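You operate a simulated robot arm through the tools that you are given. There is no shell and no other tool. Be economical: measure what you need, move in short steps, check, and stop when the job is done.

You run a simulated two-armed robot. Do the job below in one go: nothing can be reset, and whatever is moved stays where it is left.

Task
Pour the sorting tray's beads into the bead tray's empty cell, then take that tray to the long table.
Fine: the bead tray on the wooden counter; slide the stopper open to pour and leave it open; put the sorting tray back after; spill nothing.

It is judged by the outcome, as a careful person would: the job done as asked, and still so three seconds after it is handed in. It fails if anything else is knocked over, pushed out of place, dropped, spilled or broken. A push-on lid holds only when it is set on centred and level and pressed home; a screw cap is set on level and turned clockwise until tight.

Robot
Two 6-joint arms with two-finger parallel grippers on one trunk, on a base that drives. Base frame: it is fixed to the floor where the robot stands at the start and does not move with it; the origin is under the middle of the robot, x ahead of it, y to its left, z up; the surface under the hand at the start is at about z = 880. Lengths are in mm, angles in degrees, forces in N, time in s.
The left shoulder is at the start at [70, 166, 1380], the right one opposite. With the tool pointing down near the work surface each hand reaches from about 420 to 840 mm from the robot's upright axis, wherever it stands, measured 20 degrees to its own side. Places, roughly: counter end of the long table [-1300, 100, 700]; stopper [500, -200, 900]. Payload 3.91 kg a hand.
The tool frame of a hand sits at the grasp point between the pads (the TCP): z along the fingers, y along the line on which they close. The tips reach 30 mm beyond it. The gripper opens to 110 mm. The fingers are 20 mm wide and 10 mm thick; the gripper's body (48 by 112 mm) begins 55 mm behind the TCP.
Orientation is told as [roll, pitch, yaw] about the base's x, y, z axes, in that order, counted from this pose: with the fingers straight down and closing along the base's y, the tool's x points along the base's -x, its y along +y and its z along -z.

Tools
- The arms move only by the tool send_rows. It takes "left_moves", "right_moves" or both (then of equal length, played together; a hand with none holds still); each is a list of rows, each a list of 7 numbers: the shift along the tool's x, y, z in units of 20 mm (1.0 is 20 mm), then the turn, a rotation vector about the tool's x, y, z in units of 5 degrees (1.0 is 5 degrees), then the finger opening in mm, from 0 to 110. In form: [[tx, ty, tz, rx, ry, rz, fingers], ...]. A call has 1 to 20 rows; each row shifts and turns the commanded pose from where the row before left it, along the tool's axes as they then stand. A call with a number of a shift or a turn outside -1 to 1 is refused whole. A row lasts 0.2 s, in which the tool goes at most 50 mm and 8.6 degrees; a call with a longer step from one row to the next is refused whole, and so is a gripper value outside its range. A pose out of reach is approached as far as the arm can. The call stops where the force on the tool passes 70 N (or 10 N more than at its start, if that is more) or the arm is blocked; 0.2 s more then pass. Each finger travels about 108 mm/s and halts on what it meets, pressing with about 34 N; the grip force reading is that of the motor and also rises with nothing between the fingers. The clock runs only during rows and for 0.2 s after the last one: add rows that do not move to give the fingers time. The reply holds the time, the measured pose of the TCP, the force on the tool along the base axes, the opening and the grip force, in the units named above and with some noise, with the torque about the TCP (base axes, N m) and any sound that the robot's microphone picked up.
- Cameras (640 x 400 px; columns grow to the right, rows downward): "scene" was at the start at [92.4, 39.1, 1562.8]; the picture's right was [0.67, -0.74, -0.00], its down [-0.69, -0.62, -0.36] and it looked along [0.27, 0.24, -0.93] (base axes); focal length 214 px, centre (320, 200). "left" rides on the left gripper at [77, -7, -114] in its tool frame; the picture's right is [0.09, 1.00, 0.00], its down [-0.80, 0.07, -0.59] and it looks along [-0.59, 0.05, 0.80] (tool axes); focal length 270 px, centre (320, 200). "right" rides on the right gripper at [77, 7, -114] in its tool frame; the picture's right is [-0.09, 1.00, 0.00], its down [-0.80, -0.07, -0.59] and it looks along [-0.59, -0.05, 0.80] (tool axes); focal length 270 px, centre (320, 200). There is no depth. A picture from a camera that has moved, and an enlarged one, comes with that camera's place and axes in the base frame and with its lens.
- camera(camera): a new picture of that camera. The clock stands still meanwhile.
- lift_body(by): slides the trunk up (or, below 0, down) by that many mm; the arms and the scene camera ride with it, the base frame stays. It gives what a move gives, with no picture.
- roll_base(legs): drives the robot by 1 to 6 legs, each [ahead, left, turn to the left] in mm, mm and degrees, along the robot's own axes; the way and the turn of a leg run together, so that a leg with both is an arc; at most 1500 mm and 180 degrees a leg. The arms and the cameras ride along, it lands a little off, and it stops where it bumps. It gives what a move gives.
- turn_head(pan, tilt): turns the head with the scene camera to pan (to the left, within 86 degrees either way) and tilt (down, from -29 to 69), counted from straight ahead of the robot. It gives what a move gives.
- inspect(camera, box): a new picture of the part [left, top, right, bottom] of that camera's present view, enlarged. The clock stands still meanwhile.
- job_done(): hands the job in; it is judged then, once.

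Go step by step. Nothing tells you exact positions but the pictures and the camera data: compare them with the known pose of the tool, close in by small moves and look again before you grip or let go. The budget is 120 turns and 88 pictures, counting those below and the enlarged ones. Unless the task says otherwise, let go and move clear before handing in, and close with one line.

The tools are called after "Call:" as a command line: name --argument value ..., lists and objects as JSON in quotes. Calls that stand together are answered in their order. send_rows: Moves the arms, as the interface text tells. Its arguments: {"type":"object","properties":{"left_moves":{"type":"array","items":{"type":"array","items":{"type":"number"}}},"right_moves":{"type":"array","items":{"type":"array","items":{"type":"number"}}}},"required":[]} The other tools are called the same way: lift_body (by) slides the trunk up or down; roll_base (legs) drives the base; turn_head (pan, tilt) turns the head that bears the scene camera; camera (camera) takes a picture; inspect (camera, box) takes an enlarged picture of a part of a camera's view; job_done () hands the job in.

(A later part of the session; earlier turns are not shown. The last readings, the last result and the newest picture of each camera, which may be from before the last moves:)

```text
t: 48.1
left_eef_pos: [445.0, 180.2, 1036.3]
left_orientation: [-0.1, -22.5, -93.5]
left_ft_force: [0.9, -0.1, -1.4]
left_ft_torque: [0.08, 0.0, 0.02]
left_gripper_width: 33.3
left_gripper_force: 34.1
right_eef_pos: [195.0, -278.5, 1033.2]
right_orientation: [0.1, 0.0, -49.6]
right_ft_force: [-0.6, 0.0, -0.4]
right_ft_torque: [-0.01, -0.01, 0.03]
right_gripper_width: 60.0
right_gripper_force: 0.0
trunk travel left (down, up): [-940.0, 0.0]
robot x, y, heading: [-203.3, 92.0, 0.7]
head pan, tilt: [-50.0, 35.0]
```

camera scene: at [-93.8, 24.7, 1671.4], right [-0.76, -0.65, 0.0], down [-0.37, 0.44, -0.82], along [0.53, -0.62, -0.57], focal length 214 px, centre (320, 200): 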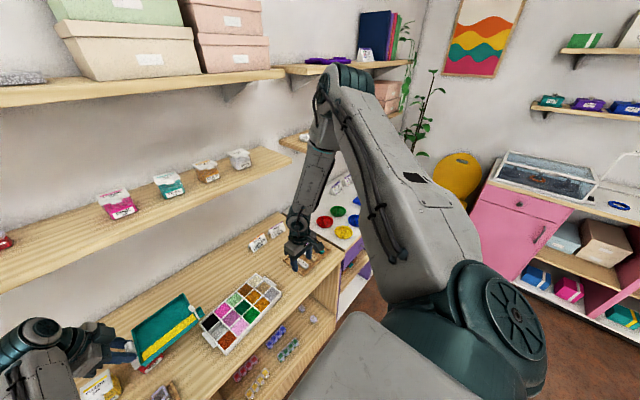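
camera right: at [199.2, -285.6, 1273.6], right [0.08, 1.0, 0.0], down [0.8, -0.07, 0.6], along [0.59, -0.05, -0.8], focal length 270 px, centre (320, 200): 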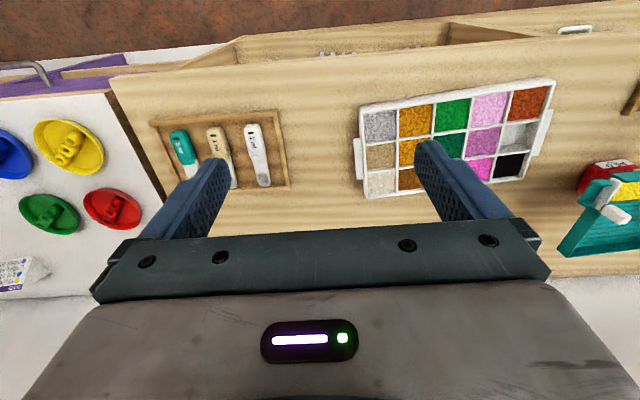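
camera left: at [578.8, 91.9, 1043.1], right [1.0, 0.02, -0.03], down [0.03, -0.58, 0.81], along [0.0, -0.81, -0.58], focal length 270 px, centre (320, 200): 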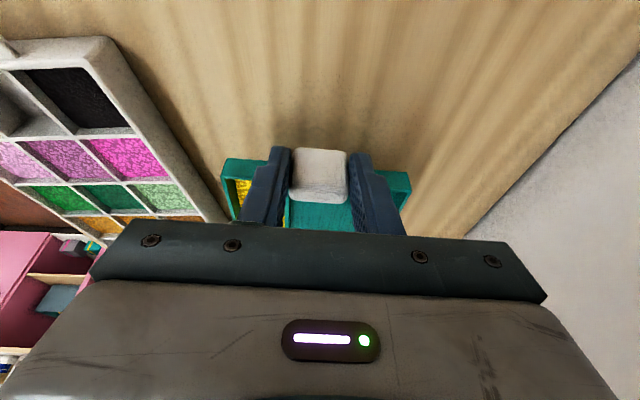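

Call:
send_rows --right_moves '[[-0.64, 0.77, 0, 0, 0, 0, 60], [-0.64, 0.77, 0, 0, 0, 0, 60], [-0.64, 0.77, 0, 0, 0, 0, 60]]'

Call:
send_rows --right_moves '[[0.77, 0.64, 0, 0, 0, 0, 60], [0.77, 0.64, 0, 0, 0, 0, 60], [0.77, 0.64, 0, 0, 0, 0, 60]]'

```text
t: 48.9
left_eef_pos: [445.8, 179.8, 1035.9]
left_orientation: [-0.1, -22.5, -93.6]
left_ft_force: [-0.5, -0.3, -0.7]
left_ft_torque: [0.11, 0.0, -0.02]
left_gripper_width: 33.4
left_gripper_force: 34.3
right_eef_pos: [243.7, -302.0, 1043.0]
right_orientation: [0.1, 0.1, -49.6]
right_ft_force: [-0.1, -0.9, 0.1]
right_ft_torque: [0.0, 0.03, 0.0]
right_gripper_width: 59.9
right_gripper_force: 0.0
right hand out of reach, approached as far as the arm can: row 1, 2, 3
trunk travel left (down, up): [-940.0, 0.0]
robot x, y, heading: [-201.1, 93.0, 0.3]
head pan, tilt: [-50.0, 35.0]
```

```text
t: 49.7
left_eef_pos: [445.9, 180.0, 1035.5]
left_orientation: [-0.1, -22.5, -93.6]
left_ft_force: [0.3, -1.3, -0.2]
left_ft_torque: [0.07, -0.06, 0.01]
left_gripper_width: 33.3
left_gripper_force: 34.0
right_eef_pos: [216.6, -283.1, 1054.3]
right_orientation: [0.1, 0.1, -49.5]
right_ft_force: [-0.8, 1.3, -0.1]
right_ft_torque: [0.03, 0.01, 0.0]
right_gripper_width: 60.1
right_gripper_force: 0.0
right hand out of reach, approached as far as the arm can: row 1, 2, 3
trunk travel left (down, up): [-940.0, 0.0]
robot x, y, heading: [-200.3, 88.4, 0.3]
head pan, tilt: [-50.0, 35.0]
```

The right arm appears locked at a shoulder azimuth of about -30° in this branch. Tilting the hand so the fingers point inward should extend its reach, so I'll yaw to -90 and tilt 45°.

Call:
send_rows --right_moves '[[0, 0, 0, 0, 0, 1, 60], [0, 0, 0, 0, 0, 1, 60], [0, 0, 0, 0, 0, 1, 60], [0, 0, 0, 0, 0, 1, 60], [0, 0, 0, 0, 0, 1, 60], [0, 0, 0, 0, 0, 1, 60], [0, 0, 0, 0, 0, 1, 60], [0, 0, 0, 0, 0, 1, 60], [0, 0, 0, 0, 1, 0, 60], [0, 0, 0, 0, 1, 0, 60], [0, 0, 0, 0, 1, 0, 60], [0, 0, 0, 0, 1, 0, 60], [0, 0, 0, 0, 1, 0, 60], [0, 0, 0, 0, 1, 0, 60], [0, 0, 0, 0, 1, 0, 60], [0, 0, 0, 0, 1, 0, 60], [0, 0, 0, 0, 1, 0, 60]]'

Call:
send_rows --right_moves '[[0, 1, 0, 0, 0, 0, 60], [0, 1, 0, 0, 0, 0, 60], [0, 1, 0, 0, 0, 0, 60], [0, 1, 0, 0, 0, 0, 60], [0.7, 0, 0.7, 0, 0, 0, 60], [0.7, 0, 0.7, 0, 0, 0, 60], [0.7, 0, 0.7, 0, 0, 0, 60], [0.7, 0, 0.7, 0, 0, 0, 60], [0.7, 0, 0.7, 0, 0, 0, 60]]'

Call:
camera --camera "scene"

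```text
t: 53.3
left_eef_pos: [445.6, 180.7, 1036.5]
left_orientation: [-0.1, -22.5, -93.6]
left_ft_force: [0.6, -1.3, -0.6]
left_ft_torque: [0.08, 0.01, 0.0]
left_gripper_width: 33.5
left_gripper_force: 34.1
right_eef_pos: [218.8, -283.3, 1056.1]
right_orientation: [0.0, 45.2, -89.6]
right_ft_force: [-0.4, -0.8, -0.3]
right_ft_torque: [0.0, 0.02, 0.0]
right_gripper_width: 60.0
right_gripper_force: 0.1
trunk travel left (down, up): [-940.0, 0.0]
robot x, y, heading: [-202.5, 85.8, 0.5]
head pan, tilt: [-50.0, 35.0]
```

```text
t: 55.3
left_eef_pos: [445.3, 181.0, 1036.8]
left_orientation: [-0.1, -22.5, -93.6]
left_ft_force: [0.8, -1.3, -0.6]
left_ft_torque: [0.12, -0.02, 0.01]
left_gripper_width: 33.6
left_gripper_force: 34.3
right_eef_pos: [277.9, -195.6, 1083.7]
right_orientation: [-0.1, 45.0, -89.5]
right_ft_force: [0.5, -0.3, -0.5]
right_ft_torque: [0.03, 0.0, 0.0]
right_gripper_width: 60.3
right_gripper_force: 0.0
right hand out of reach, approached as far as the arm can: row 2, 3, 4, 6, 8, 9
trunk travel left (down, up): [-940.0, 0.0]
robot x, y, heading: [-202.7, 89.0, 0.4]
head pan, tilt: [-50.0, 35.0]
```

```text
59 pictures are left
camera scene: at [-94.4, 24.9, 1671.5], right [-0.76, -0.65, 0.0], down [-0.37, 0.44, -0.82], along [0.53, -0.62, -0.57], focal length 214 px, centre (320, 200)
```

scene: 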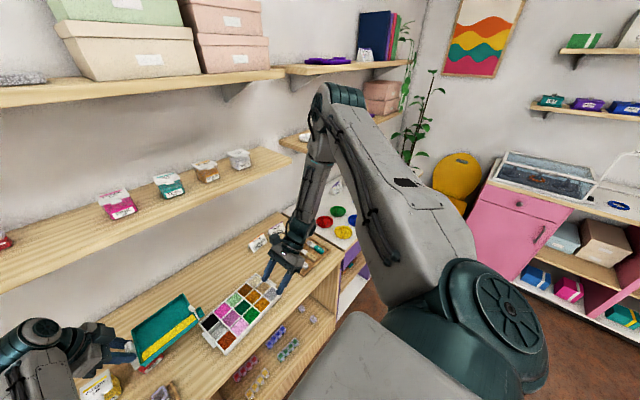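

Tilting helps but not enough for both hands to meet at the stopper. I'll return the tray to its original spot, open the stopper there with the left hand with the tray level on the counter, then re-grip and pour with the spout kept up. Driving back now.

Call:
roll_base --legs '[[0, -140, 0], [0, -140, 0], [82, 0, 0]]'

Call:
turn_head --pan 15 --tilt 45

```text
t: 58.2
left_eef_pos: [520.4, -95.2, 1040.3]
left_orientation: [0.4, -22.5, -94.0]
left_ft_force: [-2.0, 0.4, 0.7]
left_ft_torque: [0.1, -0.03, 0.02]
left_gripper_width: 33.3
left_gripper_force: 34.4
right_eef_pos: [352.0, -470.1, 1086.8]
right_orientation: [0.7, 45.0, -89.2]
right_ft_force: [-1.1, 0.1, -1.3]
right_ft_torque: [-0.04, -0.05, -0.06]
right_gripper_width: 59.9
right_gripper_force: 0.2
trunk travel left (down, up): [-940.0, 0.0]
robot x, y, heading: [-119.4, -185.1, 0.2]
head pan, tilt: [-50.0, 35.0]
```

```text
t: 59.6
left_eef_pos: [525.7, -96.1, 1037.5]
left_orientation: [-0.1, -22.5, -93.9]
left_ft_force: [-0.3, 0.6, -0.6]
left_ft_torque: [0.11, -0.01, 0.01]
left_gripper_width: 33.4
left_gripper_force: 34.2
right_eef_pos: [358.7, -471.1, 1083.9]
right_orientation: [0.1, 45.1, -89.8]
right_ft_force: [0.2, 0.6, -0.4]
right_ft_torque: [0.01, -0.04, 0.01]
right_gripper_width: 59.9
right_gripper_force: 0.2
trunk travel left (down, up): [-940.0, 0.0]
robot x, y, heading: [-120.0, -184.0, 0.4]
head pan, tilt: [15.0, 45.0]
```

Call:
send_rows --left_moves '[[0.78, 0.45, -0.31, 0, 0, 0, 10], [0.78, 0.45, -0.31, 0, 0, 0, 10], [0.78, 0.45, -0.31, 0, 0, 0, 10], [0.78, 0.45, -0.31, 0, 0, 0, 10], [0.78, 0.46, -0.31, 0, 0, 0, 10], [0, 0, 0, 0, 0.5, 0, 10], [0, 0, 0, 0, 0.5, 0, 10], [0, 0, 0, 0, 0.5, 0, 10], [0.227, 0, 0.845, 0, 0, 0, 10], [0.227, 0, 0.845, 0, 0, 0, 10], [0.227, 0, 0.845, 0, 0, 0, 10], [0.227, 0, 0.845, 0, 0, 0, 10], [0.227, 0, 0.845, 0, 0, 0, 10]]'

Call:
inspect --camera "scene" --box '[270, 190, 430, 290]'

```text
t: 62.4
left_eef_pos: [579.1, -16.6, 948.8]
left_orientation: [-0.2, -15.1, -93.8]
left_ft_force: [0.1, 0.6, -1.3]
left_ft_torque: [0.08, -0.01, 0.0]
left_gripper_width: 33.5
left_gripper_force: 34.2
right_eef_pos: [360.0, -471.2, 1083.1]
right_orientation: [-0.1, 45.1, -89.8]
right_ft_force: [0.1, -1.0, 0.3]
right_ft_torque: [-0.02, 0.0, 0.01]
right_gripper_width: 60.1
right_gripper_force: 0.1
trunk travel left (down, up): [-940.0, 0.0]
robot x, y, heading: [-118.2, -180.0, 0.4]
head pan, tilt: [15.0, 45.0]
```

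```text
4.00 times, centred on (350, 240) of scene
camera zoom: at [10.1, -160.3, 1656.6], right [0.26, -0.96, 0.0], down [-0.68, -0.19, -0.71], along [0.68, 0.19, -0.71], focal length 858 px, centre (200, 40)
```

zoom: 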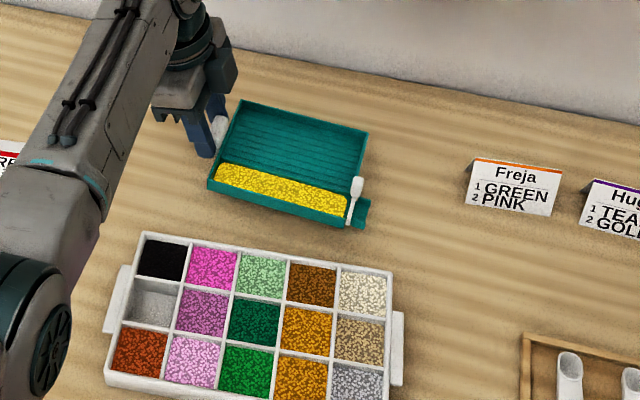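

Call:
send_rows --left_moves '[[0.13, 0, 0.5, 0, 0, 0, 10], [0.13, 0, 0.5, 0, 0, 0, 10], [0.12, 0, 0.45, 0, 0, 0, 10], [0, 0, 0, 0, 0, 0, 10]]'

```text
t: 63.4
left_eef_pos: [578.7, -16.6, 917.8]
left_orientation: [-0.1, -15.1, -93.9]
left_ft_force: [0.2, 0.6, 3.0]
left_ft_torque: [-0.54, 0.06, 0.06]
left_gripper_width: 33.5
left_gripper_force: 34.3
right_eef_pos: [359.0, -471.8, 1083.8]
right_orientation: [-0.1, 45.1, -89.7]
right_ft_force: [-0.6, -0.3, -0.7]
right_ft_torque: [0.01, -0.01, 0.01]
right_gripper_width: 59.9
right_gripper_force: 0.2
trunk travel left (down, up): [-940.0, 0.0]
robot x, y, heading: [-116.9, -179.1, 0.5]
head pan, tilt: [15.0, 45.0]
```

Contact is felt, slightly first at the spout end. I'll level by 1°, release and back off upward.

Call:
send_rows --left_moves '[[0.01, 0, 0.04, 0, -0.15, 0, 10], [0, 0, 0, 0, 0, 0, 20], [0, 0, 0, 0, 0, 0, 40], [0, 0, 0, 0, 0, 0, 65], [-0.2, 0, -0.8, 0, 0, 0, 70], [-0.2, 0, -0.8, 0, 0, 0, 70], [-0.2, 0, -0.8, 0, 0, 0, 70], [-0.2, 0, -0.8, 0, 0, 0, 70], [-0.2, 0, -0.8, 0, 0, 0, 70], [-0.2, 0, -0.8, 0, 0, 0, 70]]'

Call:
inspect --camera "scene" --box '[270, 190, 430, 290]'

```text
t: 65.6
left_eef_pos: [578.3, -13.2, 1013.7]
left_orientation: [-0.1, -15.8, -93.7]
left_ft_force: [-0.4, 0.9, 0.2]
left_ft_torque: [-0.02, -0.01, 0.02]
left_gripper_width: 69.7
left_gripper_force: 0.1
right_eef_pos: [359.6, -471.8, 1083.7]
right_orientation: [0.0, 45.2, -89.8]
right_ft_force: [-0.1, -0.1, -0.4]
right_ft_torque: [-0.03, -0.01, 0.01]
right_gripper_width: 60.0
right_gripper_force: 0.0
trunk travel left (down, up): [-940.0, 0.0]
robot x, y, heading: [-119.0, -186.3, 0.4]
head pan, tilt: [15.0, 45.0]
```

```text
4.00 times, centred on (350, 240) of scene
camera zoom: at [9.4, -160.5, 1656.6], right [0.26, -0.96, 0.0], down [-0.68, -0.19, -0.71], along [0.68, 0.19, -0.71], focal length 858 px, centre (200, 40)
```

zoom: 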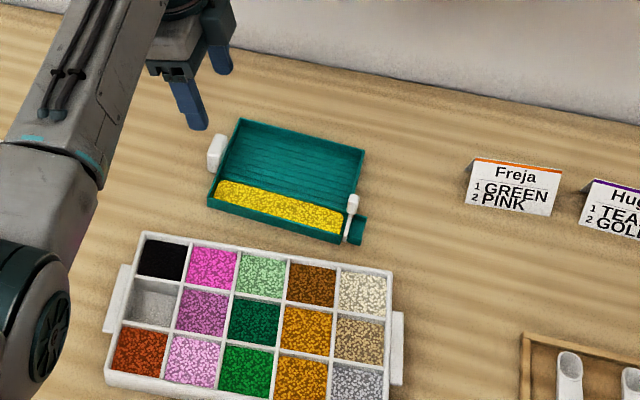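

The tray is back down cleanly. I'll shift the base right so the left hand can reach the stopper, then straighten the hand above it.

Call:
roll_base --legs '[[0, -130, 0]]'

Call:
send_rows --left_moves '[[0, 0, 0, 0, 1, 0, 70], [0, 0, 0, 0, 1, 0, 70], [0, 0, 0, 0, 1, 0, 70], [-0.6, -0.5, 0, 0, 0.16, 0, 70], [-0.6, -0.5, 0, 0, 0, 0, 70], [-0.6, -0.4, 0, 0, 0, 0, 70]]'

Call:
camera --camera "left"

```text
t: 66.9
left_eef_pos: [579.3, -137.1, 1012.6]
left_orientation: [-0.1, -15.9, -93.9]
left_ft_force: [0.8, 0.2, 1.0]
left_ft_torque: [0.02, 0.0, 0.01]
left_gripper_width: 70.0
left_gripper_force: 0.0
right_eef_pos: [361.0, -596.2, 1085.3]
right_orientation: [-0.1, 44.9, -89.8]
right_ft_force: [0.5, -0.7, 0.4]
right_ft_torque: [-0.06, -0.03, -0.03]
right_gripper_width: 60.0
right_gripper_force: 0.0
trunk travel left (down, up): [-940.0, 0.0]
robot x, y, heading: [-120.7, -311.1, 0.2]
head pan, tilt: [15.0, 45.0]
```

```text
t: 68.3
left_eef_pos: [549.6, -175.2, 1013.1]
left_orientation: [0.0, 0.1, -93.7]
left_ft_force: [0.2, 0.8, -0.1]
left_ft_torque: [0.0, 0.02, -0.02]
left_gripper_width: 70.1
left_gripper_force: 0.1
right_eef_pos: [360.6, -600.8, 1083.7]
right_orientation: [0.0, 45.1, -89.6]
right_ft_force: [0.8, -0.7, -0.3]
right_ft_torque: [-0.04, -0.01, 0.03]
right_gripper_width: 60.0
right_gripper_force: 0.0
trunk travel left (down, up): [-940.0, 0.0]
robot x, y, heading: [-120.1, -309.8, 0.2]
head pan, tilt: [15.0, 45.0]
```

```text
56 pictures are left
camera left: at [547.8, -98.9, 1127.2], right [1.0, 0.02, 0.0], down [0.02, -0.81, 0.59], along [0.01, -0.59, -0.81], focal length 270 px, centre (320, 200)
```

left: 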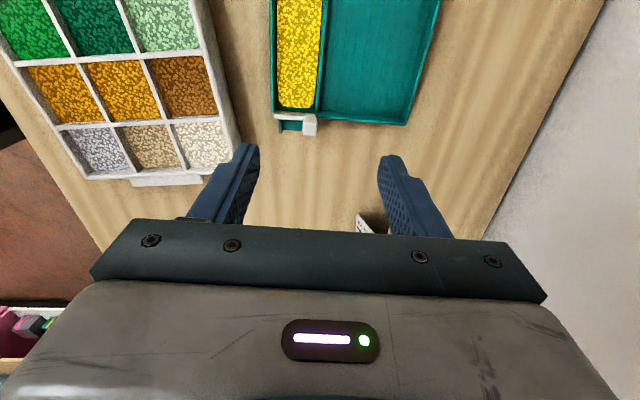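

Call:
inspect --camera "left" --box '[256, 80, 352, 140]'

```text
6.67 times, centred on (304, 110) of left
camera zoom: at [547.8, -98.9, 1127.2], right [1.0, 0.02, 0.0], down [0.02, -0.81, 0.59], along [0.01, -0.59, -0.81], focal length 1802 px, centre (427, 800)
```

zoom: 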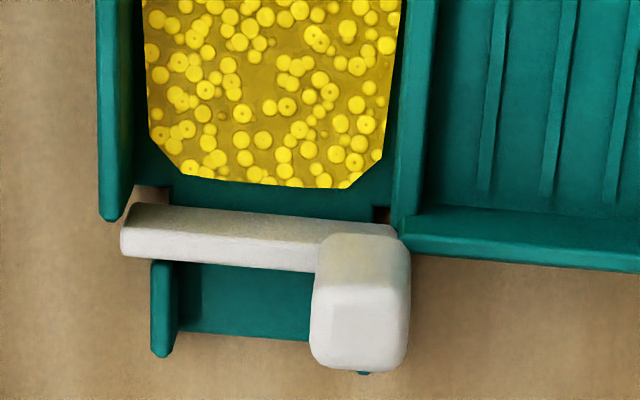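

The beads are a smooth heap behind a white gate bar with a knob. To see which way the gate slides I'll view the spout from the -y side with the right camera by tilting the right hand to horizontal.

Call:
send_rows --right_moves '[[0, 0, 0, 0, 1, 0, 60], [0, 0, 0, 0, 1, 0, 60], [0, 0, 0, 0, 1, 0, 60], [0, 0, 0, 0, 1, 0, 60], [0, 0, 0, 0, 1, 0, 60], [0, 0, 0, 0, 1, 0, 60], [0, 0.5, 0, 0, 1, 0, 60], [0, 0.5, 0, 0, 1, 0, 60], [0, 0.5, 0, 0, 1, 0, 60]]'

Call:
camera --camera "right"

```text
t: 70.3
left_eef_pos: [549.7, -174.1, 1013.6]
left_orientation: [-0.1, 0.2, -93.7]
left_ft_force: [-0.9, 0.3, 0.7]
left_ft_torque: [0.0, -0.02, -0.01]
left_gripper_width: 70.2
left_gripper_force: 0.0
right_eef_pos: [352.1, -612.4, 1206.9]
right_orientation: [164.8, 90.0, 75.0]
right_ft_force: [0.9, 0.1, -0.4]
right_ft_torque: [-0.02, 0.01, -0.01]
right_gripper_width: 59.9
right_gripper_force: 0.1
right hand out of reach, approached as far as the arm can: row 1, 2, 3, 4, 5, 6, 7, 8, 9
trunk travel left (down, up): [-940.0, 0.0]
robot x, y, heading: [-114.7, -309.1, 0.0]
head pan, tilt: [15.0, 45.0]
```

```text
54 pictures are left
camera right: at [360.7, -725.7, 1283.5], right [1.0, 0.0, -0.09], down [-0.07, -0.59, -0.8], along [-0.06, 0.8, -0.59], focal length 270 px, centre (320, 200)
```

right: 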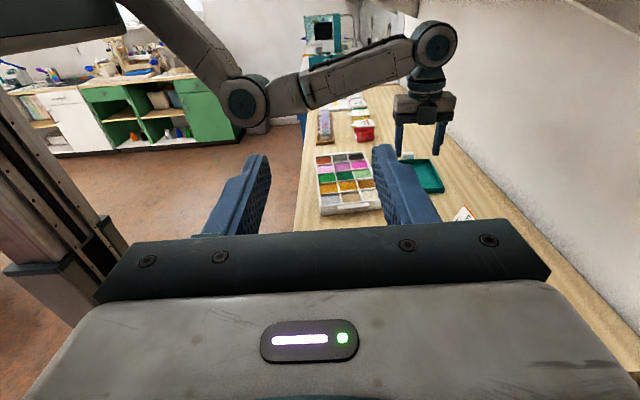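

Call:
inspect --camera "right" --box '[380, 140, 460, 200]'

```text
6.67 times, centred on (420, 170) of right
camera zoom: at [360.7, -725.7, 1283.5], right [1.0, 0.0, -0.09], down [-0.07, -0.59, -0.8], along [-0.06, 0.8, -0.59], focal length 1802 px, centre (-347, 400)
```

zoom: 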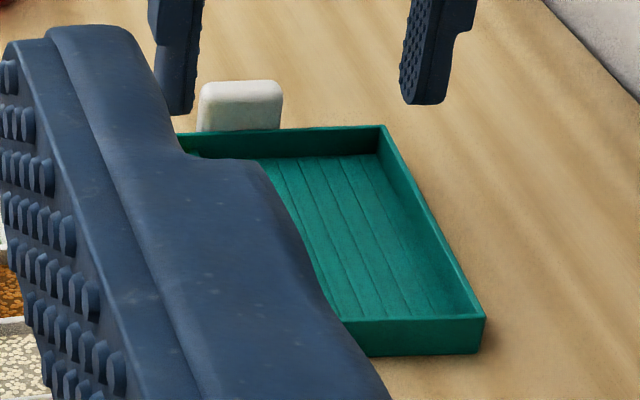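

Call:
send_rows --right_moves '[[0, 0, 0, 0, 0, 0, 30], [0, 0, 0, 0, 0, 0, 5], [0, 0, 0, 0, 0, 0, 5]]'

Call:
inspect --camera "right" --box '[370, 150, 450, 210]'

```text
t: 71.1
left_eef_pos: [549.8, -174.8, 1012.5]
left_orientation: [-0.1, 0.0, -93.7]
left_ft_force: [-0.2, 0.0, -0.1]
left_ft_torque: [0.02, 0.0, 0.02]
left_gripper_width: 70.0
left_gripper_force: 0.1
right_eef_pos: [352.8, -611.4, 1206.3]
right_orientation: [8.5, 89.9, -81.2]
right_ft_force: [0.1, -0.2, -0.2]
right_ft_torque: [0.02, 0.01, 0.0]
right_gripper_width: 5.2
right_gripper_force: 0.0
trunk travel left (down, up): [-940.0, 0.0]
robot x, y, heading: [-116.9, -312.2, 0.6]
head pan, tilt: [15.0, 45.0]
```

```text
6.67 times, centred on (410, 180) of right
camera zoom: at [360.8, -725.1, 1283.4], right [1.0, 0.0, -0.09], down [-0.07, -0.6, -0.8], along [-0.06, 0.8, -0.59], focal length 1802 px, centre (-280, 333)
```

zoom: 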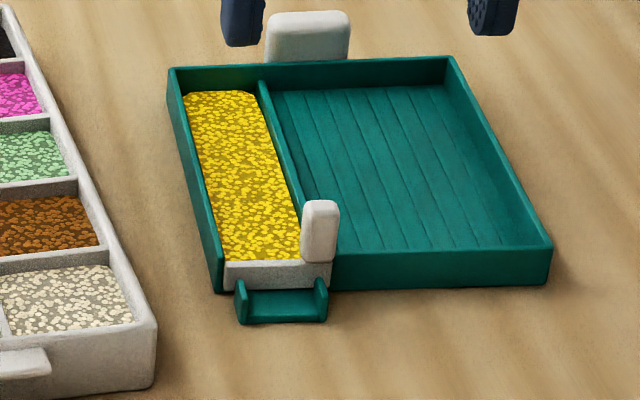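

Now it's clear: the gate is a low white bar across the trough's end with a tall knob at its +x end. The wall blocks +x, so it must slide -x or lift. I'll lower the left hand over the knob for a closer look.

Call:
send_rows --left_moves '[[0, -0.17, 0.8, 0, 0, 0, 60], [0, -0.17, 0.8, 0, 0, 0, 50], [0, 0, 0.75, 0, 0, 0, 50]]'

Call:
inspect --camera "right" --box '[370, 150, 450, 210]'

Call:
inspect --camera "left" --box '[220, 80, 420, 220]'

```text
t: 71.9
left_eef_pos: [542.8, -173.2, 967.2]
left_orientation: [-0.1, 0.1, -93.8]
left_ft_force: [0.0, -0.2, -0.2]
left_ft_torque: [0.02, -0.01, -0.02]
left_gripper_width: 49.9
left_gripper_force: 0.0
right_eef_pos: [353.9, -612.3, 1205.1]
right_orientation: [-2.5, 89.9, -92.3]
right_ft_force: [0.1, 0.4, 0.0]
right_ft_torque: [0.01, 0.02, -0.04]
right_gripper_width: 5.1
right_gripper_force: 0.1
trunk travel left (down, up): [-940.0, 0.0]
robot x, y, heading: [-116.2, -314.3, 0.3]
head pan, tilt: [15.0, 45.0]
```

```text
6.67 times, centred on (410, 180) of right
camera zoom: at [361.0, -725.1, 1283.4], right [1.0, 0.0, -0.09], down [-0.07, -0.6, -0.8], along [-0.06, 0.8, -0.59], focal length 1802 px, centre (-280, 333)
```

zoom: 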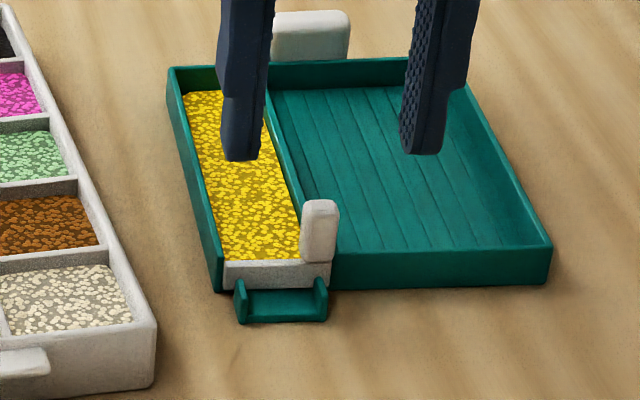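

```text
2.86 times, centred on (320, 150) of left
camera zoom: at [541.7, -98.1, 1081.4], right [1.0, 0.02, 0.0], down [0.02, -0.8, 0.59], along [0.01, -0.59, -0.8], focal length 772 px, centre (320, 343)
```

zoom: 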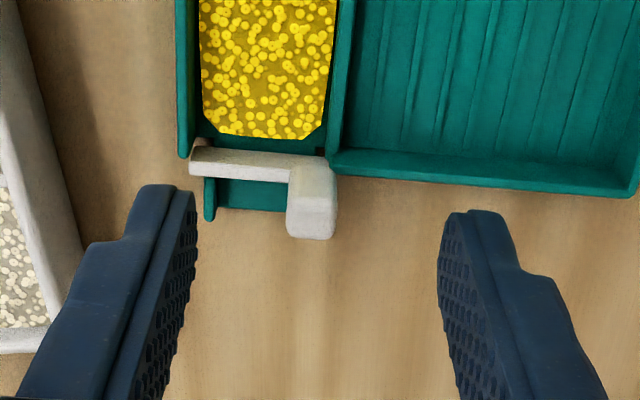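

The knob is centred at about (541,-173), its top near z=920. I'll lower so the tips sit just above the tray wall and pinch the knob.

Call:
send_rows --left_moves '[[0, -0.05, 0.9, 0, 0, 0, 50], [0, 0, 0.85, 0, 0, 0, 50], [0, 0, 0, 0, 0, 0, 30], [0, 0, 0, 0, 0, 0, 5], [0, 0, 0, 0, 0, 0, 5]]'

Call:
inspect --camera "right" --box '[370, 150, 450, 210]'

```text
t: 73.1
left_eef_pos: [541.6, -172.9, 931.5]
left_orientation: [-0.1, 0.2, -93.9]
left_ft_force: [0.1, -1.5, -0.4]
left_ft_torque: [-0.08, 0.03, -0.02]
left_gripper_width: 10.6
left_gripper_force: 33.7
right_eef_pos: [353.9, -611.1, 1206.4]
right_orientation: [-4.3, 89.9, -94.0]
right_ft_force: [0.2, -0.2, 0.3]
right_ft_torque: [-0.02, -0.02, 0.01]
right_gripper_width: 4.9
right_gripper_force: 0.0
trunk travel left (down, up): [-940.0, 0.0]
robot x, y, heading: [-117.3, -312.7, 0.3]
head pan, tilt: [15.0, 45.0]
```

```text
6.67 times, centred on (410, 180) of right
camera zoom: at [361.1, -725.0, 1283.4], right [1.0, 0.0, -0.09], down [-0.07, -0.6, -0.8], along [-0.06, 0.8, -0.59], focal length 1802 px, centre (-280, 333)
```

zoom: 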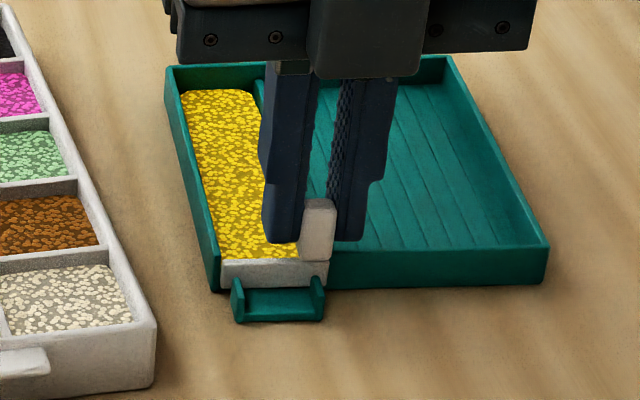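

Knob gripped. I'll press down lightly to pin the tray and try sliding 10 mm toward -x.

Call:
send_rows --left_moves '[[0, 0, 0.1, 0, 0, 0, 5], [0, -0.25, 0, 0, 0, 0, 5], [0, -0.25, 0, 0, 0, 0, 5]]'

Call:
inspect --camera "right" --box '[370, 150, 450, 210]'

```text
t: 73.9
left_eef_pos: [531.8, -172.7, 930.8]
left_orientation: [-0.1, 0.1, -93.8]
left_ft_force: [1.2, 1.2, 3.3]
left_ft_torque: [-0.12, -0.05, 0.01]
left_gripper_width: 10.5
left_gripper_force: 34.2
right_eef_pos: [353.2, -612.9, 1206.6]
right_orientation: [29.1, 90.0, -60.8]
right_ft_force: [0.6, 0.5, 0.3]
right_ft_torque: [-0.02, 0.02, 0.0]
right_gripper_width: 5.0
right_gripper_force: 0.1
trunk travel left (down, up): [-940.0, 0.0]
robot x, y, heading: [-121.3, -313.2, 0.4]
head pan, tilt: [15.0, 45.0]
```

```text
6.67 times, centred on (410, 180) of right
camera zoom: at [360.5, -725.2, 1283.6], right [1.0, 0.0, -0.09], down [-0.07, -0.6, -0.8], along [-0.06, 0.8, -0.59], focal length 1802 px, centre (-280, 333)
```

zoom: 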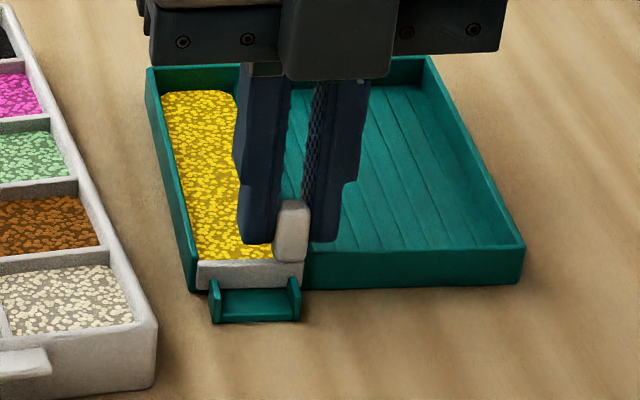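

The tray drags along in that direction. I'll go back +x with a firmer press and see whether the gate moves instead.

Call:
send_rows --left_moves '[[0, 0, 0.15, 0, 0, 0, 5], [0, 0.25, 0, 0, 0, 0, 5], [0, 0.25, 0, 0, 0, 0, 5]]'

Call:
inspect --camera "right" --box '[370, 150, 450, 210]'

```text
t: 74.7
left_eef_pos: [539.6, -172.7, 929.6]
left_orientation: [0.2, 0.2, -93.9]
left_ft_force: [0.7, 3.0, 24.5]
left_ft_torque: [-0.03, 0.08, -0.05]
left_gripper_width: 10.5
left_gripper_force: 34.1
right_eef_pos: [350.9, -611.4, 1207.8]
right_orientation: [76.8, 89.8, -12.9]
right_ft_force: [-1.3, 0.2, -0.5]
right_ft_torque: [-0.03, -0.01, -0.02]
right_gripper_width: 5.0
right_gripper_force: 0.0
trunk travel left (down, up): [-940.0, 0.0]
robot x, y, heading: [-119.0, -311.4, 0.3]
head pan, tilt: [15.0, 45.0]
```

```text
6.67 times, centred on (410, 180) of right
camera zoom: at [357.5, -725.2, 1284.9], right [1.0, 0.01, -0.09], down [-0.07, -0.6, -0.8], along [-0.05, 0.8, -0.59], focal length 1802 px, centre (-280, 333)
```

zoom: 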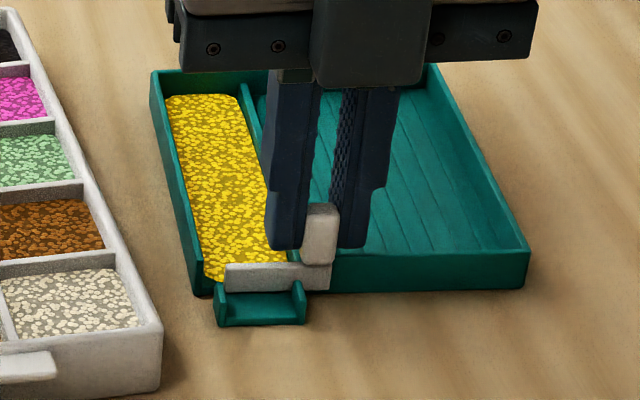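

The gate slides toward +x while the tray stays pinned. Continuing.

Call:
send_rows --left_moves '[[0, 0.25, 0, 0, 0, 0, 5], [0, 0.25, 0, 0, 0, 0, 5], [0, 0.25, 0, 0, 0, 0, 5], [0, 0.25, 0, 0, 0, 0, 5], [0, 0.25, 0, 0, 0, 0, 5]]'

Call:
inspect --camera "right" --box '[370, 150, 450, 210]'

```text
t: 75.9
left_eef_pos: [563.6, -174.5, 927.4]
left_orientation: [0.1, 0.1, -93.8]
left_ft_force: [-1.0, 3.5, 22.1]
left_ft_torque: [-0.14, 0.09, -0.06]
left_gripper_width: 10.4
left_gripper_force: 33.8
right_eef_pos: [349.9, -612.0, 1208.0]
right_orientation: [77.7, 89.8, -12.0]
right_ft_force: [0.2, -0.6, 0.3]
right_ft_torque: [0.0, -0.03, 0.0]
right_gripper_width: 5.0
right_gripper_force: 0.0
trunk travel left (down, up): [-940.0, 0.0]
robot x, y, heading: [-118.7, -313.2, 0.2]
head pan, tilt: [15.0, 45.0]
```

```text
6.67 times, centred on (410, 180) of right
camera zoom: at [356.8, -725.2, 1285.1], right [1.0, 0.01, -0.08], down [-0.06, -0.6, -0.8], along [-0.05, 0.8, -0.59], focal length 1802 px, centre (-280, 333)
```

zoom: 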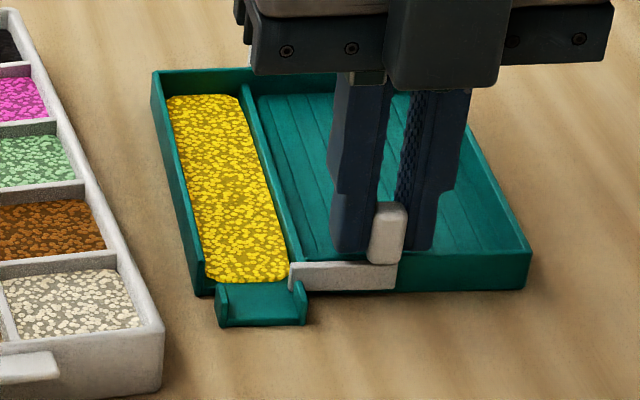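

Nearly fully open and no bead spilled. A touch more, then release and rise.

Call:
send_rows --left_moves '[[0, 0.25, 0, 0, 0, 0, 5], [0, 0.1, 0, 0, 0, 0, 5], [0, 0, -0.2, 0, 0, 0, 5], [0, 0, 0, 0, 0, 0, 25], [0, 0, 0, 0, 0, 0, 40], [0, 0, -1, 0, 0, 0, 40], [0, 0, -1, 0, 0, 0, 60], [0, 0, -1, 0, 0, 0, 70], [0, 0, -1, 0, 0, 0, 70]]'

Call:
inspect --camera "right" --box '[370, 150, 450, 210]'

Call:
camera --camera "left"

```text
t: 77.9
left_eef_pos: [573.4, -173.5, 1011.0]
left_orientation: [-0.2, 0.1, -93.9]
left_ft_force: [-0.2, -0.9, 0.0]
left_ft_torque: [-0.01, 0.03, 0.0]
left_gripper_width: 70.0
left_gripper_force: 0.0
right_eef_pos: [352.9, -611.4, 1205.5]
right_orientation: [6.8, 90.0, -82.9]
right_ft_force: [0.1, -0.4, 0.0]
right_ft_torque: [-0.01, -0.06, 0.04]
right_gripper_width: 4.9
right_gripper_force: 0.1
trunk travel left (down, up): [-940.0, 0.0]
robot x, y, heading: [-121.2, -310.2, -0.0]
head pan, tilt: [15.0, 45.0]
```

```text
6.67 times, centred on (410, 180) of right
camera zoom: at [360.8, -725.1, 1283.4], right [1.0, 0.0, -0.09], down [-0.07, -0.6, -0.8], along [-0.06, 0.8, -0.59], focal length 1802 px, centre (-280, 333)
```

zoom: 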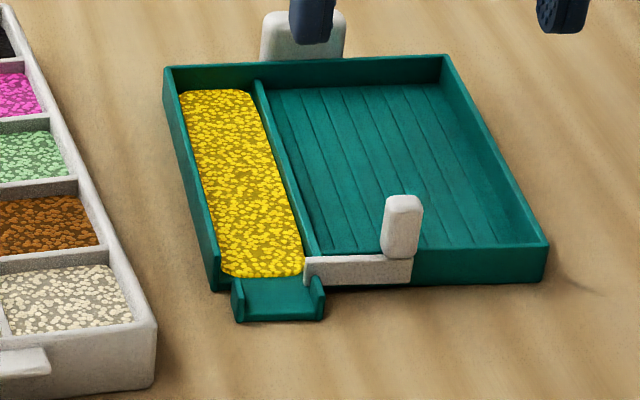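

```text
44 pictures are left
camera left: at [571.8, -97.3, 1125.0], right [1.0, 0.02, 0.0], down [0.02, -0.8, 0.59], along [0.01, -0.59, -0.81], focal length 270 px, centre (320, 200)
```

left: 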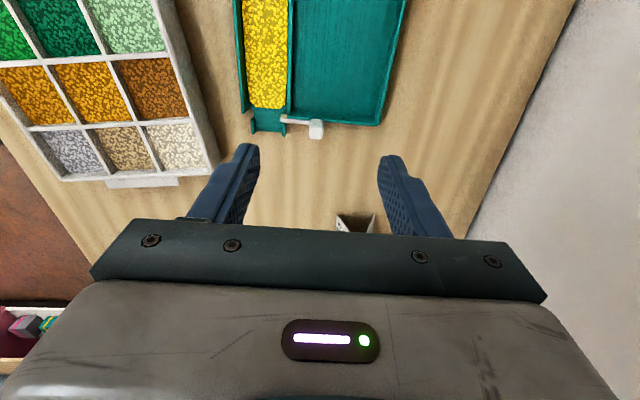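

Stopper fully open, beads in place, tray still. From here the left hand can reach the handle directly, so I'll move over it and tilt 15°.

Call:
send_rows --left_moves '[[1, 0, 0, 0, 0, 0, 70], [1, 0, 0, 0, 0, 0, 70], [1, 0, 0, 0, 0, 0, 70], [1, 0, 0, 0, 0, 0, 70], [1, 0, 0, 0, 0, 0, 70], [1, 0, 0, 0, 0, 0, 70], [1, -0.1, 0, 0, 0, 0, 70], [0.9, -0.1, 0.5, 0, -1, 0, 70], [0, 0, 0.5, 0, -1, 0, 70], [0, 0, 0.5, 0, -1, 0, 70]]'

Call:
camera --camera "left"

```text
t: 80.1
left_eef_pos: [581.8, -20.1, 980.5]
left_orientation: [0.0, -15.1, -93.8]
left_ft_force: [0.3, -0.5, 0.3]
left_ft_torque: [-0.02, 0.01, -0.04]
left_gripper_width: 70.1
left_gripper_force: 0.1
right_eef_pos: [352.5, -611.1, 1205.4]
right_orientation: [-0.6, 90.1, -90.3]
right_ft_force: [-0.1, 0.4, 0.0]
right_ft_torque: [-0.01, 0.0, -0.01]
right_gripper_width: 5.1
right_gripper_force: 0.0
trunk travel left (down, up): [-940.0, 0.0]
robot x, y, heading: [-120.1, -310.8, 0.2]
head pan, tilt: [15.0, 45.0]
```

```text
43 pictures are left
camera left: at [580.4, 83.5, 1070.7], right [1.0, 0.02, -0.02], down [0.03, -0.62, 0.78], along [0.0, -0.78, -0.62], focal length 270 px, centre (320, 200)
```

left: 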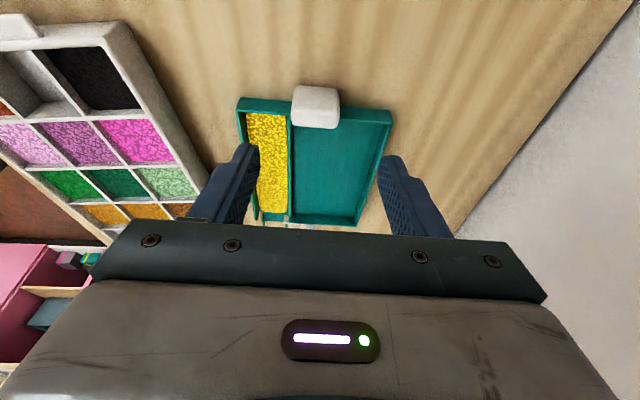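

Call:
send_rows --left_moves '[[0.24, -0.15, 0.74, 0, 0, 0, 70], [0.24, -0.15, 0.74, 0, 0, 0, 70], [0.24, 0, 0.74, 0, 0, 0, 60], [0.24, 0, 0.73, 0, 0, 0, 60], [0, 0, 0, 0, 0, 0, 40], [0, 0, 0, 0, 0, 0, 20], [0, 0, 0, 0, 0, 0, 10], [0, 0, 0, 0, 0, 0, 10]]'

Call:
camera --camera "left"

```text
t: 81.9
left_eef_pos: [574.8, -15.3, 918.8]
left_orientation: [-0.1, -14.9, -93.9]
left_ft_force: [0.7, -0.7, 0.7]
left_ft_torque: [-0.01, -0.07, 0.02]
left_gripper_width: 33.3
left_gripper_force: 34.1
right_eef_pos: [353.6, -611.2, 1205.0]
right_orientation: [4.7, 89.9, -85.1]
right_ft_force: [0.6, -0.5, 0.8]
right_ft_torque: [-0.04, 0.03, -0.01]
right_gripper_width: 4.9
right_gripper_force: 0.0
trunk travel left (down, up): [-940.0, 0.0]
robot x, y, heading: [-117.3, -308.1, -0.1]
head pan, tilt: [15.0, 45.0]
```

```text
42 pictures are left
camera left: at [574.4, 87.3, 1009.5], right [1.0, 0.02, -0.03], down [0.03, -0.62, 0.78], along [0.0, -0.78, -0.62], focal length 270 px, centre (320, 200)
```

left: 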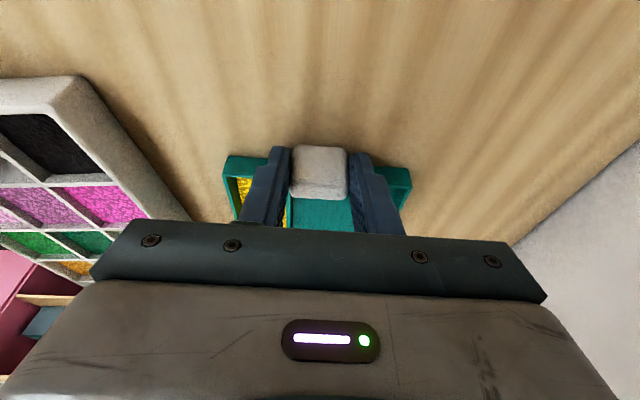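

Gripped as before. Lifting with the spout tipping up, then driving to the pouring place.

Call:
send_rows --left_moves '[[-0.13, 0, -0.48, 0, -0.4, 0, 10], [-0.13, 0, -0.48, 0, -0.4, 0, 10], [-0.13, 0, -0.48, 0, -0.4, 0, 10], [-0.15, 0, -0.48, 0, -0.4, 0, 10], [-0.3, 0, -0.85, 0, -0.4, 0, 10], [-0.35, 0, -0.85, 0, 0, 0, 10], [-0.35, 0, -0.85, 0, 0, 0, 10], [-0.35, 0, -0.85, 0, 0, 0, 10], [-0.35, 0, -0.85, 0, 0, 0, 10]]'

Call:
roll_base --legs '[[-80, 0, 0], [0, 145, 0], [0, 145, 0]]'

Call:
camera --camera "scene"

```text
t: 83.9
left_eef_pos: [574.1, -10.7, 1048.9]
left_orientation: [-0.3, -24.9, -93.7]
left_ft_force: [0.0, -0.5, -0.3]
left_ft_torque: [0.1, -0.01, 0.0]
left_gripper_width: 33.2
left_gripper_force: 33.9
right_eef_pos: [353.2, -611.5, 1206.3]
right_orientation: [13.8, 90.0, -76.0]
right_ft_force: [0.2, -0.3, 0.3]
right_ft_torque: [0.01, 0.0, 0.0]
right_gripper_width: 5.2
right_gripper_force: 0.1
trunk travel left (down, up): [-940.0, 0.0]
robot x, y, heading: [-119.6, -311.7, 0.2]
head pan, tilt: [15.0, 45.0]
```

```text
t: 86.8
left_eef_pos: [491.8, 275.0, 1049.4]
left_orientation: [-0.2, -24.9, -94.0]
left_ft_force: [-0.1, -0.6, -0.9]
left_ft_torque: [0.12, 0.0, 0.01]
left_gripper_width: 33.4
left_gripper_force: 33.5
right_eef_pos: [269.4, -324.7, 1205.7]
right_orientation: [-142.3, 89.9, 127.7]
right_ft_force: [-0.7, -0.3, -0.2]
right_ft_torque: [0.03, 0.0, 0.0]
right_gripper_width: 4.6
right_gripper_force: 0.1
trunk travel left (down, up): [-940.0, 0.0]
robot x, y, heading: [-205.4, -18.9, 0.3]
head pan, tilt: [15.0, 45.0]
```

```text
41 pictures are left
camera scene: at [-72.8, -0.2, 1656.5], right [0.26, -0.97, 0.0], down [-0.68, -0.18, -0.71], along [0.68, 0.18, -0.71], focal length 214 px, centre (320, 200)
```

scene: 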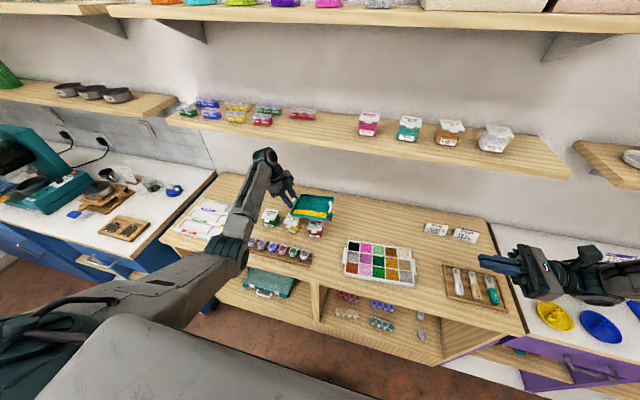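

Now bring the open spout above the empty cell, still tipped up, and check alignment.

Call:
send_rows --left_moves '[[-0.534, -0.273, 0.249, 0, 0, 0, 10], [-0.534, -0.273, 0.249, 0, 0, 0, 10], [-0.534, -0.273, 0.249, 0, 0, 0, 10], [-0.534, -0.273, 0.249, 0, 0, 0, 10], [-0.534, -0.273, 0.249, 0, 0, 0, 10], [-0.534, -0.273, 0.249, 0, 0, 0, 10], [-0.534, -0.273, 0.249, 0, 0, 0, 10], [-0.534, -0.273, 0.249, 0, 0, 0, 10], [0, 0, 0, 0, 0, 0, 10]]'

Call:
inspect --camera "scene" --box '[270, 180, 430, 300]'

Call:
camera --camera "left"

```text
t: 88.8
left_eef_pos: [440.8, 184.8, 1048.0]
left_orientation: [-0.2, -25.0, -94.0]
left_ft_force: [-0.3, -0.5, -1.8]
left_ft_torque: [0.08, 0.01, 0.0]
left_gripper_width: 33.0
left_gripper_force: 34.2
right_eef_pos: [268.1, -321.8, 1206.5]
right_orientation: [-4.0, 89.9, -93.9]
right_ft_force: [-0.3, -0.3, -0.1]
right_ft_torque: [-0.01, -0.03, 0.02]
right_gripper_width: 4.7
right_gripper_force: 0.0
trunk travel left (down, up): [-940.0, 0.0]
robot x, y, heading: [-202.4, -21.8, 0.1]
head pan, tilt: [15.0, 45.0]
```

```text
3.33 times, centred on (350, 240) of scene
camera zoom: at [-73.7, 2.4, 1656.6], right [0.26, -0.97, 0.0], down [-0.68, -0.18, -0.71], along [0.68, 0.18, -0.71], focal length 715 px, centre (220, 67)
```

zoom: 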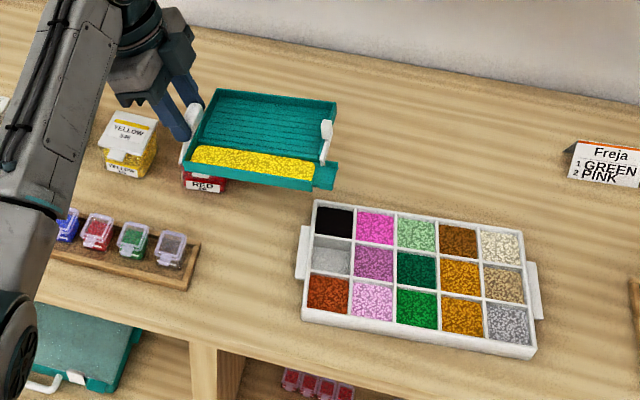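

```text
39 pictures are left
camera left: at [442.2, 301.5, 1118.8], right [1.0, 0.01, -0.04], down [0.04, -0.48, 0.88], along [-0.01, -0.88, -0.48], focal length 270 px, centre (320, 200)
```

left: 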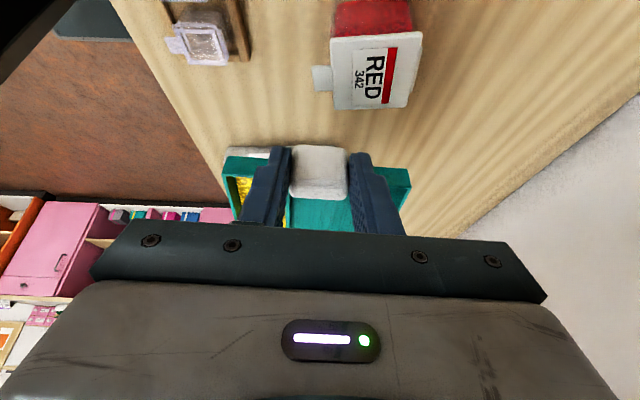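

Outlet is about (391,5) and the cell centre about (382,-9). I'll shift slightly toward the robot, lower and tilt to about 12°, then check.

Call:
send_rows --left_moves '[[-0.03, -0.07, 0.35, 0, 0.88, 0, 10], [-0.04, -0.07, 0.37, 0, 0.88, 0, 10], [-0.06, -0.07, 0.39, 0, 0.88, 0, 10], [-0.07, -0.07, 0.4, 0, 0.88, 0, 10], [-0.08, -0.07, 0.42, 0, 0.88, 0, 10], [0, 0, 0, 0, 0, 0, 10]]'

Call:
inspect --camera "scene" --box '[290, 200, 390, 275]'

```text
t: 90.2
left_eef_pos: [432.0, 168.9, 1011.9]
left_orientation: [0.0, -2.8, -94.1]
left_ft_force: [-0.3, 0.1, -0.6]
left_ft_torque: [0.08, -0.02, 0.0]
left_gripper_width: 33.3
left_gripper_force: 33.3
right_eef_pos: [268.5, -323.1, 1205.8]
right_orientation: [-0.2, 89.9, -90.4]
right_ft_force: [-0.8, 0.6, -0.1]
right_ft_torque: [-0.02, 0.01, -0.01]
right_gripper_width: 5.0
right_gripper_force: 0.1
trunk travel left (down, up): [-940.0, 0.0]
robot x, y, heading: [-203.8, -18.7, 0.0]
head pan, tilt: [15.0, 45.0]
```

```text
5.33 times, centred on (340, 238) of scene
camera zoom: at [-73.7, 2.8, 1656.6], right [0.26, -0.97, 0.0], down [-0.68, -0.18, -0.71], along [0.68, 0.18, -0.71], focal length 1144 px, centre (213, 0)
```

zoom: 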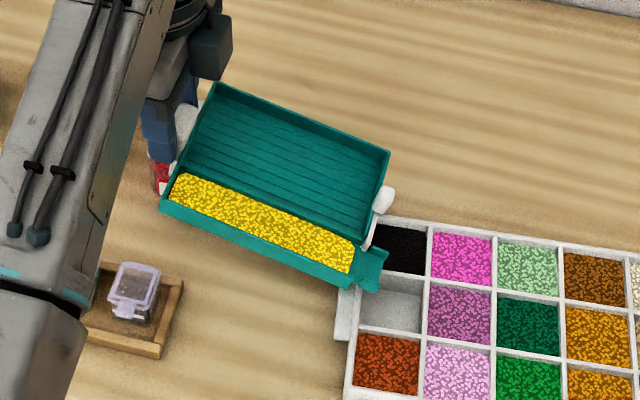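

Well aligned: the outlet is at (383,1) and the cell centre at (383,-11). I'll tilt about the outlet to 35°, wait and look.

Call:
send_rows --left_moves '[[-0.27, 0.02, 0.1, 0, 0.8, 0, 10], [-0.27, 0.02, 0.1, 0, 0.8, 0, 10], [-0.365, 0.04, -0.7, 0, 1, 0, 10], [-0.36, 0.04, -0.71, 0, 1, 0, 10], [-0.364, 0.04, -0.71, 0, 1, 0, 10], [0, 0, 0, 0, 0, 0, 10], [0, 0, 0, 0, 0, 0, 10], [0, 0, 0, 0, 0, 0, 10], [0, 0, 0, 0, 0, 0, 10]]'

Call:
inspect --camera "scene" --box '[290, 200, 390, 275]'

```text
t: 92.2
left_eef_pos: [433.8, 138.0, 1048.8]
left_orientation: [-0.1, 20.6, -93.8]
left_ft_force: [-0.3, -0.9, -1.2]
left_ft_torque: [0.05, -0.01, -0.01]
left_gripper_width: 33.1
left_gripper_force: 34.6
right_eef_pos: [267.5, -321.7, 1206.2]
right_orientation: [9.5, 89.9, -80.6]
right_ft_force: [-0.3, -0.4, 0.3]
right_ft_torque: [-0.02, 0.02, 0.0]
right_gripper_width: 4.9
right_gripper_force: 0.1
trunk travel left (down, up): [-940.0, 0.0]
robot x, y, heading: [-202.1, -22.5, -0.0]
head pan, tilt: [15.0, 45.0]
```

```text
5.33 times, centred on (340, 238) of scene
camera zoom: at [-74.0, 2.4, 1656.6], right [0.26, -0.97, 0.0], down [-0.68, -0.18, -0.71], along [0.68, 0.18, -0.71], focal length 1144 px, centre (213, 0)
```

zoom: 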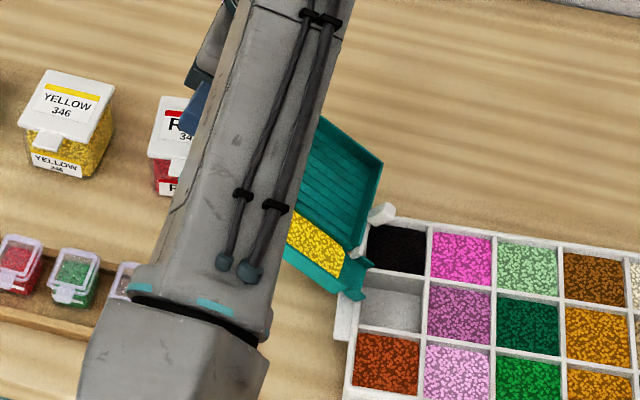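

Not flowing yet, and the outlet has drifted to y≈12. I'll move it 13 mm toward -y before tilting further.

Call:
send_rows --left_moves '[[-0.31, -0.06, -0.12, 0, 0, 0, 10], [-0.31, -0.06, -0.12, 0, 0, 0, 10], [0, 0, 0, 0, 0, 0, 10]]'

Call:
inspect --camera "scene" --box '[330, 230, 390, 275]'

```text
t: 93.0
left_eef_pos: [434.4, 139.0, 1048.4]
left_orientation: [0.4, 21.9, -92.8]
left_ft_force: [0.2, 0.0, -1.1]
left_ft_torque: [0.03, -0.02, 0.02]
left_gripper_width: 33.3
left_gripper_force: 34.5
right_eef_pos: [267.3, -323.3, 1206.0]
right_orientation: [2.2, 90.0, -87.9]
right_ft_force: [-0.6, 1.1, -2.1]
right_ft_torque: [0.01, -0.01, -0.02]
right_gripper_width: 5.0
right_gripper_force: 0.0
trunk travel left (down, up): [-940.0, 0.0]
robot x, y, heading: [-201.8, -18.9, -0.1]
head pan, tilt: [15.0, 45.0]
```

```text
8.89 times, centred on (360, 252) of scene
camera zoom: at [-73.8, 2.5, 1656.6], right [0.26, -0.97, 0.0], down [-0.68, -0.18, -0.71], along [0.68, 0.18, -0.71], focal length 1906 px, centre (-36, -267)
```

zoom: 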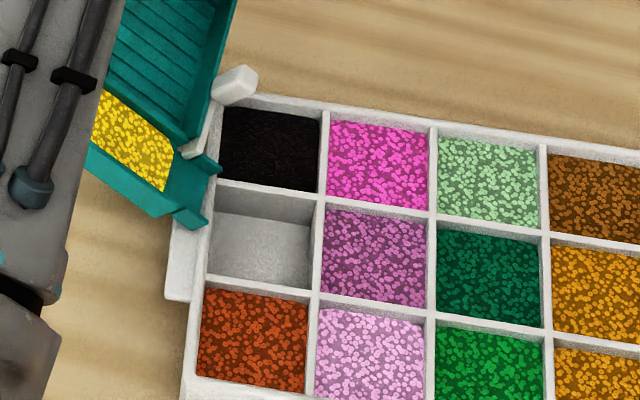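

The arm is at a limit there, so I'll tilt back and shift the base right to give the left arm more inward room.

Call:
send_rows --left_moves '[[0.31, 0.06, 0.12, 0, 0, 0, 10], [0.31, 0.06, 0.12, 0, 0, 0, 10], [0.364, -0.04, 0.6, 0, -1, 0, 10], [0.36, -0.04, 0.6, 0, -1, 0, 10], [0.365, -0.04, 0.6, 0, -1, 0, 10], [0.27, -0.02, -0.1, 0, -0.9, 0, 10], [0.27, -0.02, -0.1, 0, -0.9, 0, 10], [0, 0, 0, 0, 0, 0, 10]]'

```text
t: 94.8
left_eef_pos: [433.5, 172.0, 1021.7]
left_orientation: [-0.1, -3.9, -94.1]
left_ft_force: [-0.6, -0.3, -0.5]
left_ft_torque: [0.08, -0.03, -0.03]
left_gripper_width: 33.3
left_gripper_force: 34.4
right_eef_pos: [267.5, -322.1, 1206.0]
right_orientation: [0.1, 90.0, -89.8]
right_ft_force: [-0.3, -0.2, -0.2]
right_ft_torque: [-0.02, -0.04, 0.03]
right_gripper_width: 5.0
right_gripper_force: 0.0
trunk travel left (down, up): [-940.0, 0.0]
robot x, y, heading: [-202.4, -22.4, -0.0]
head pan, tilt: [15.0, 45.0]
```

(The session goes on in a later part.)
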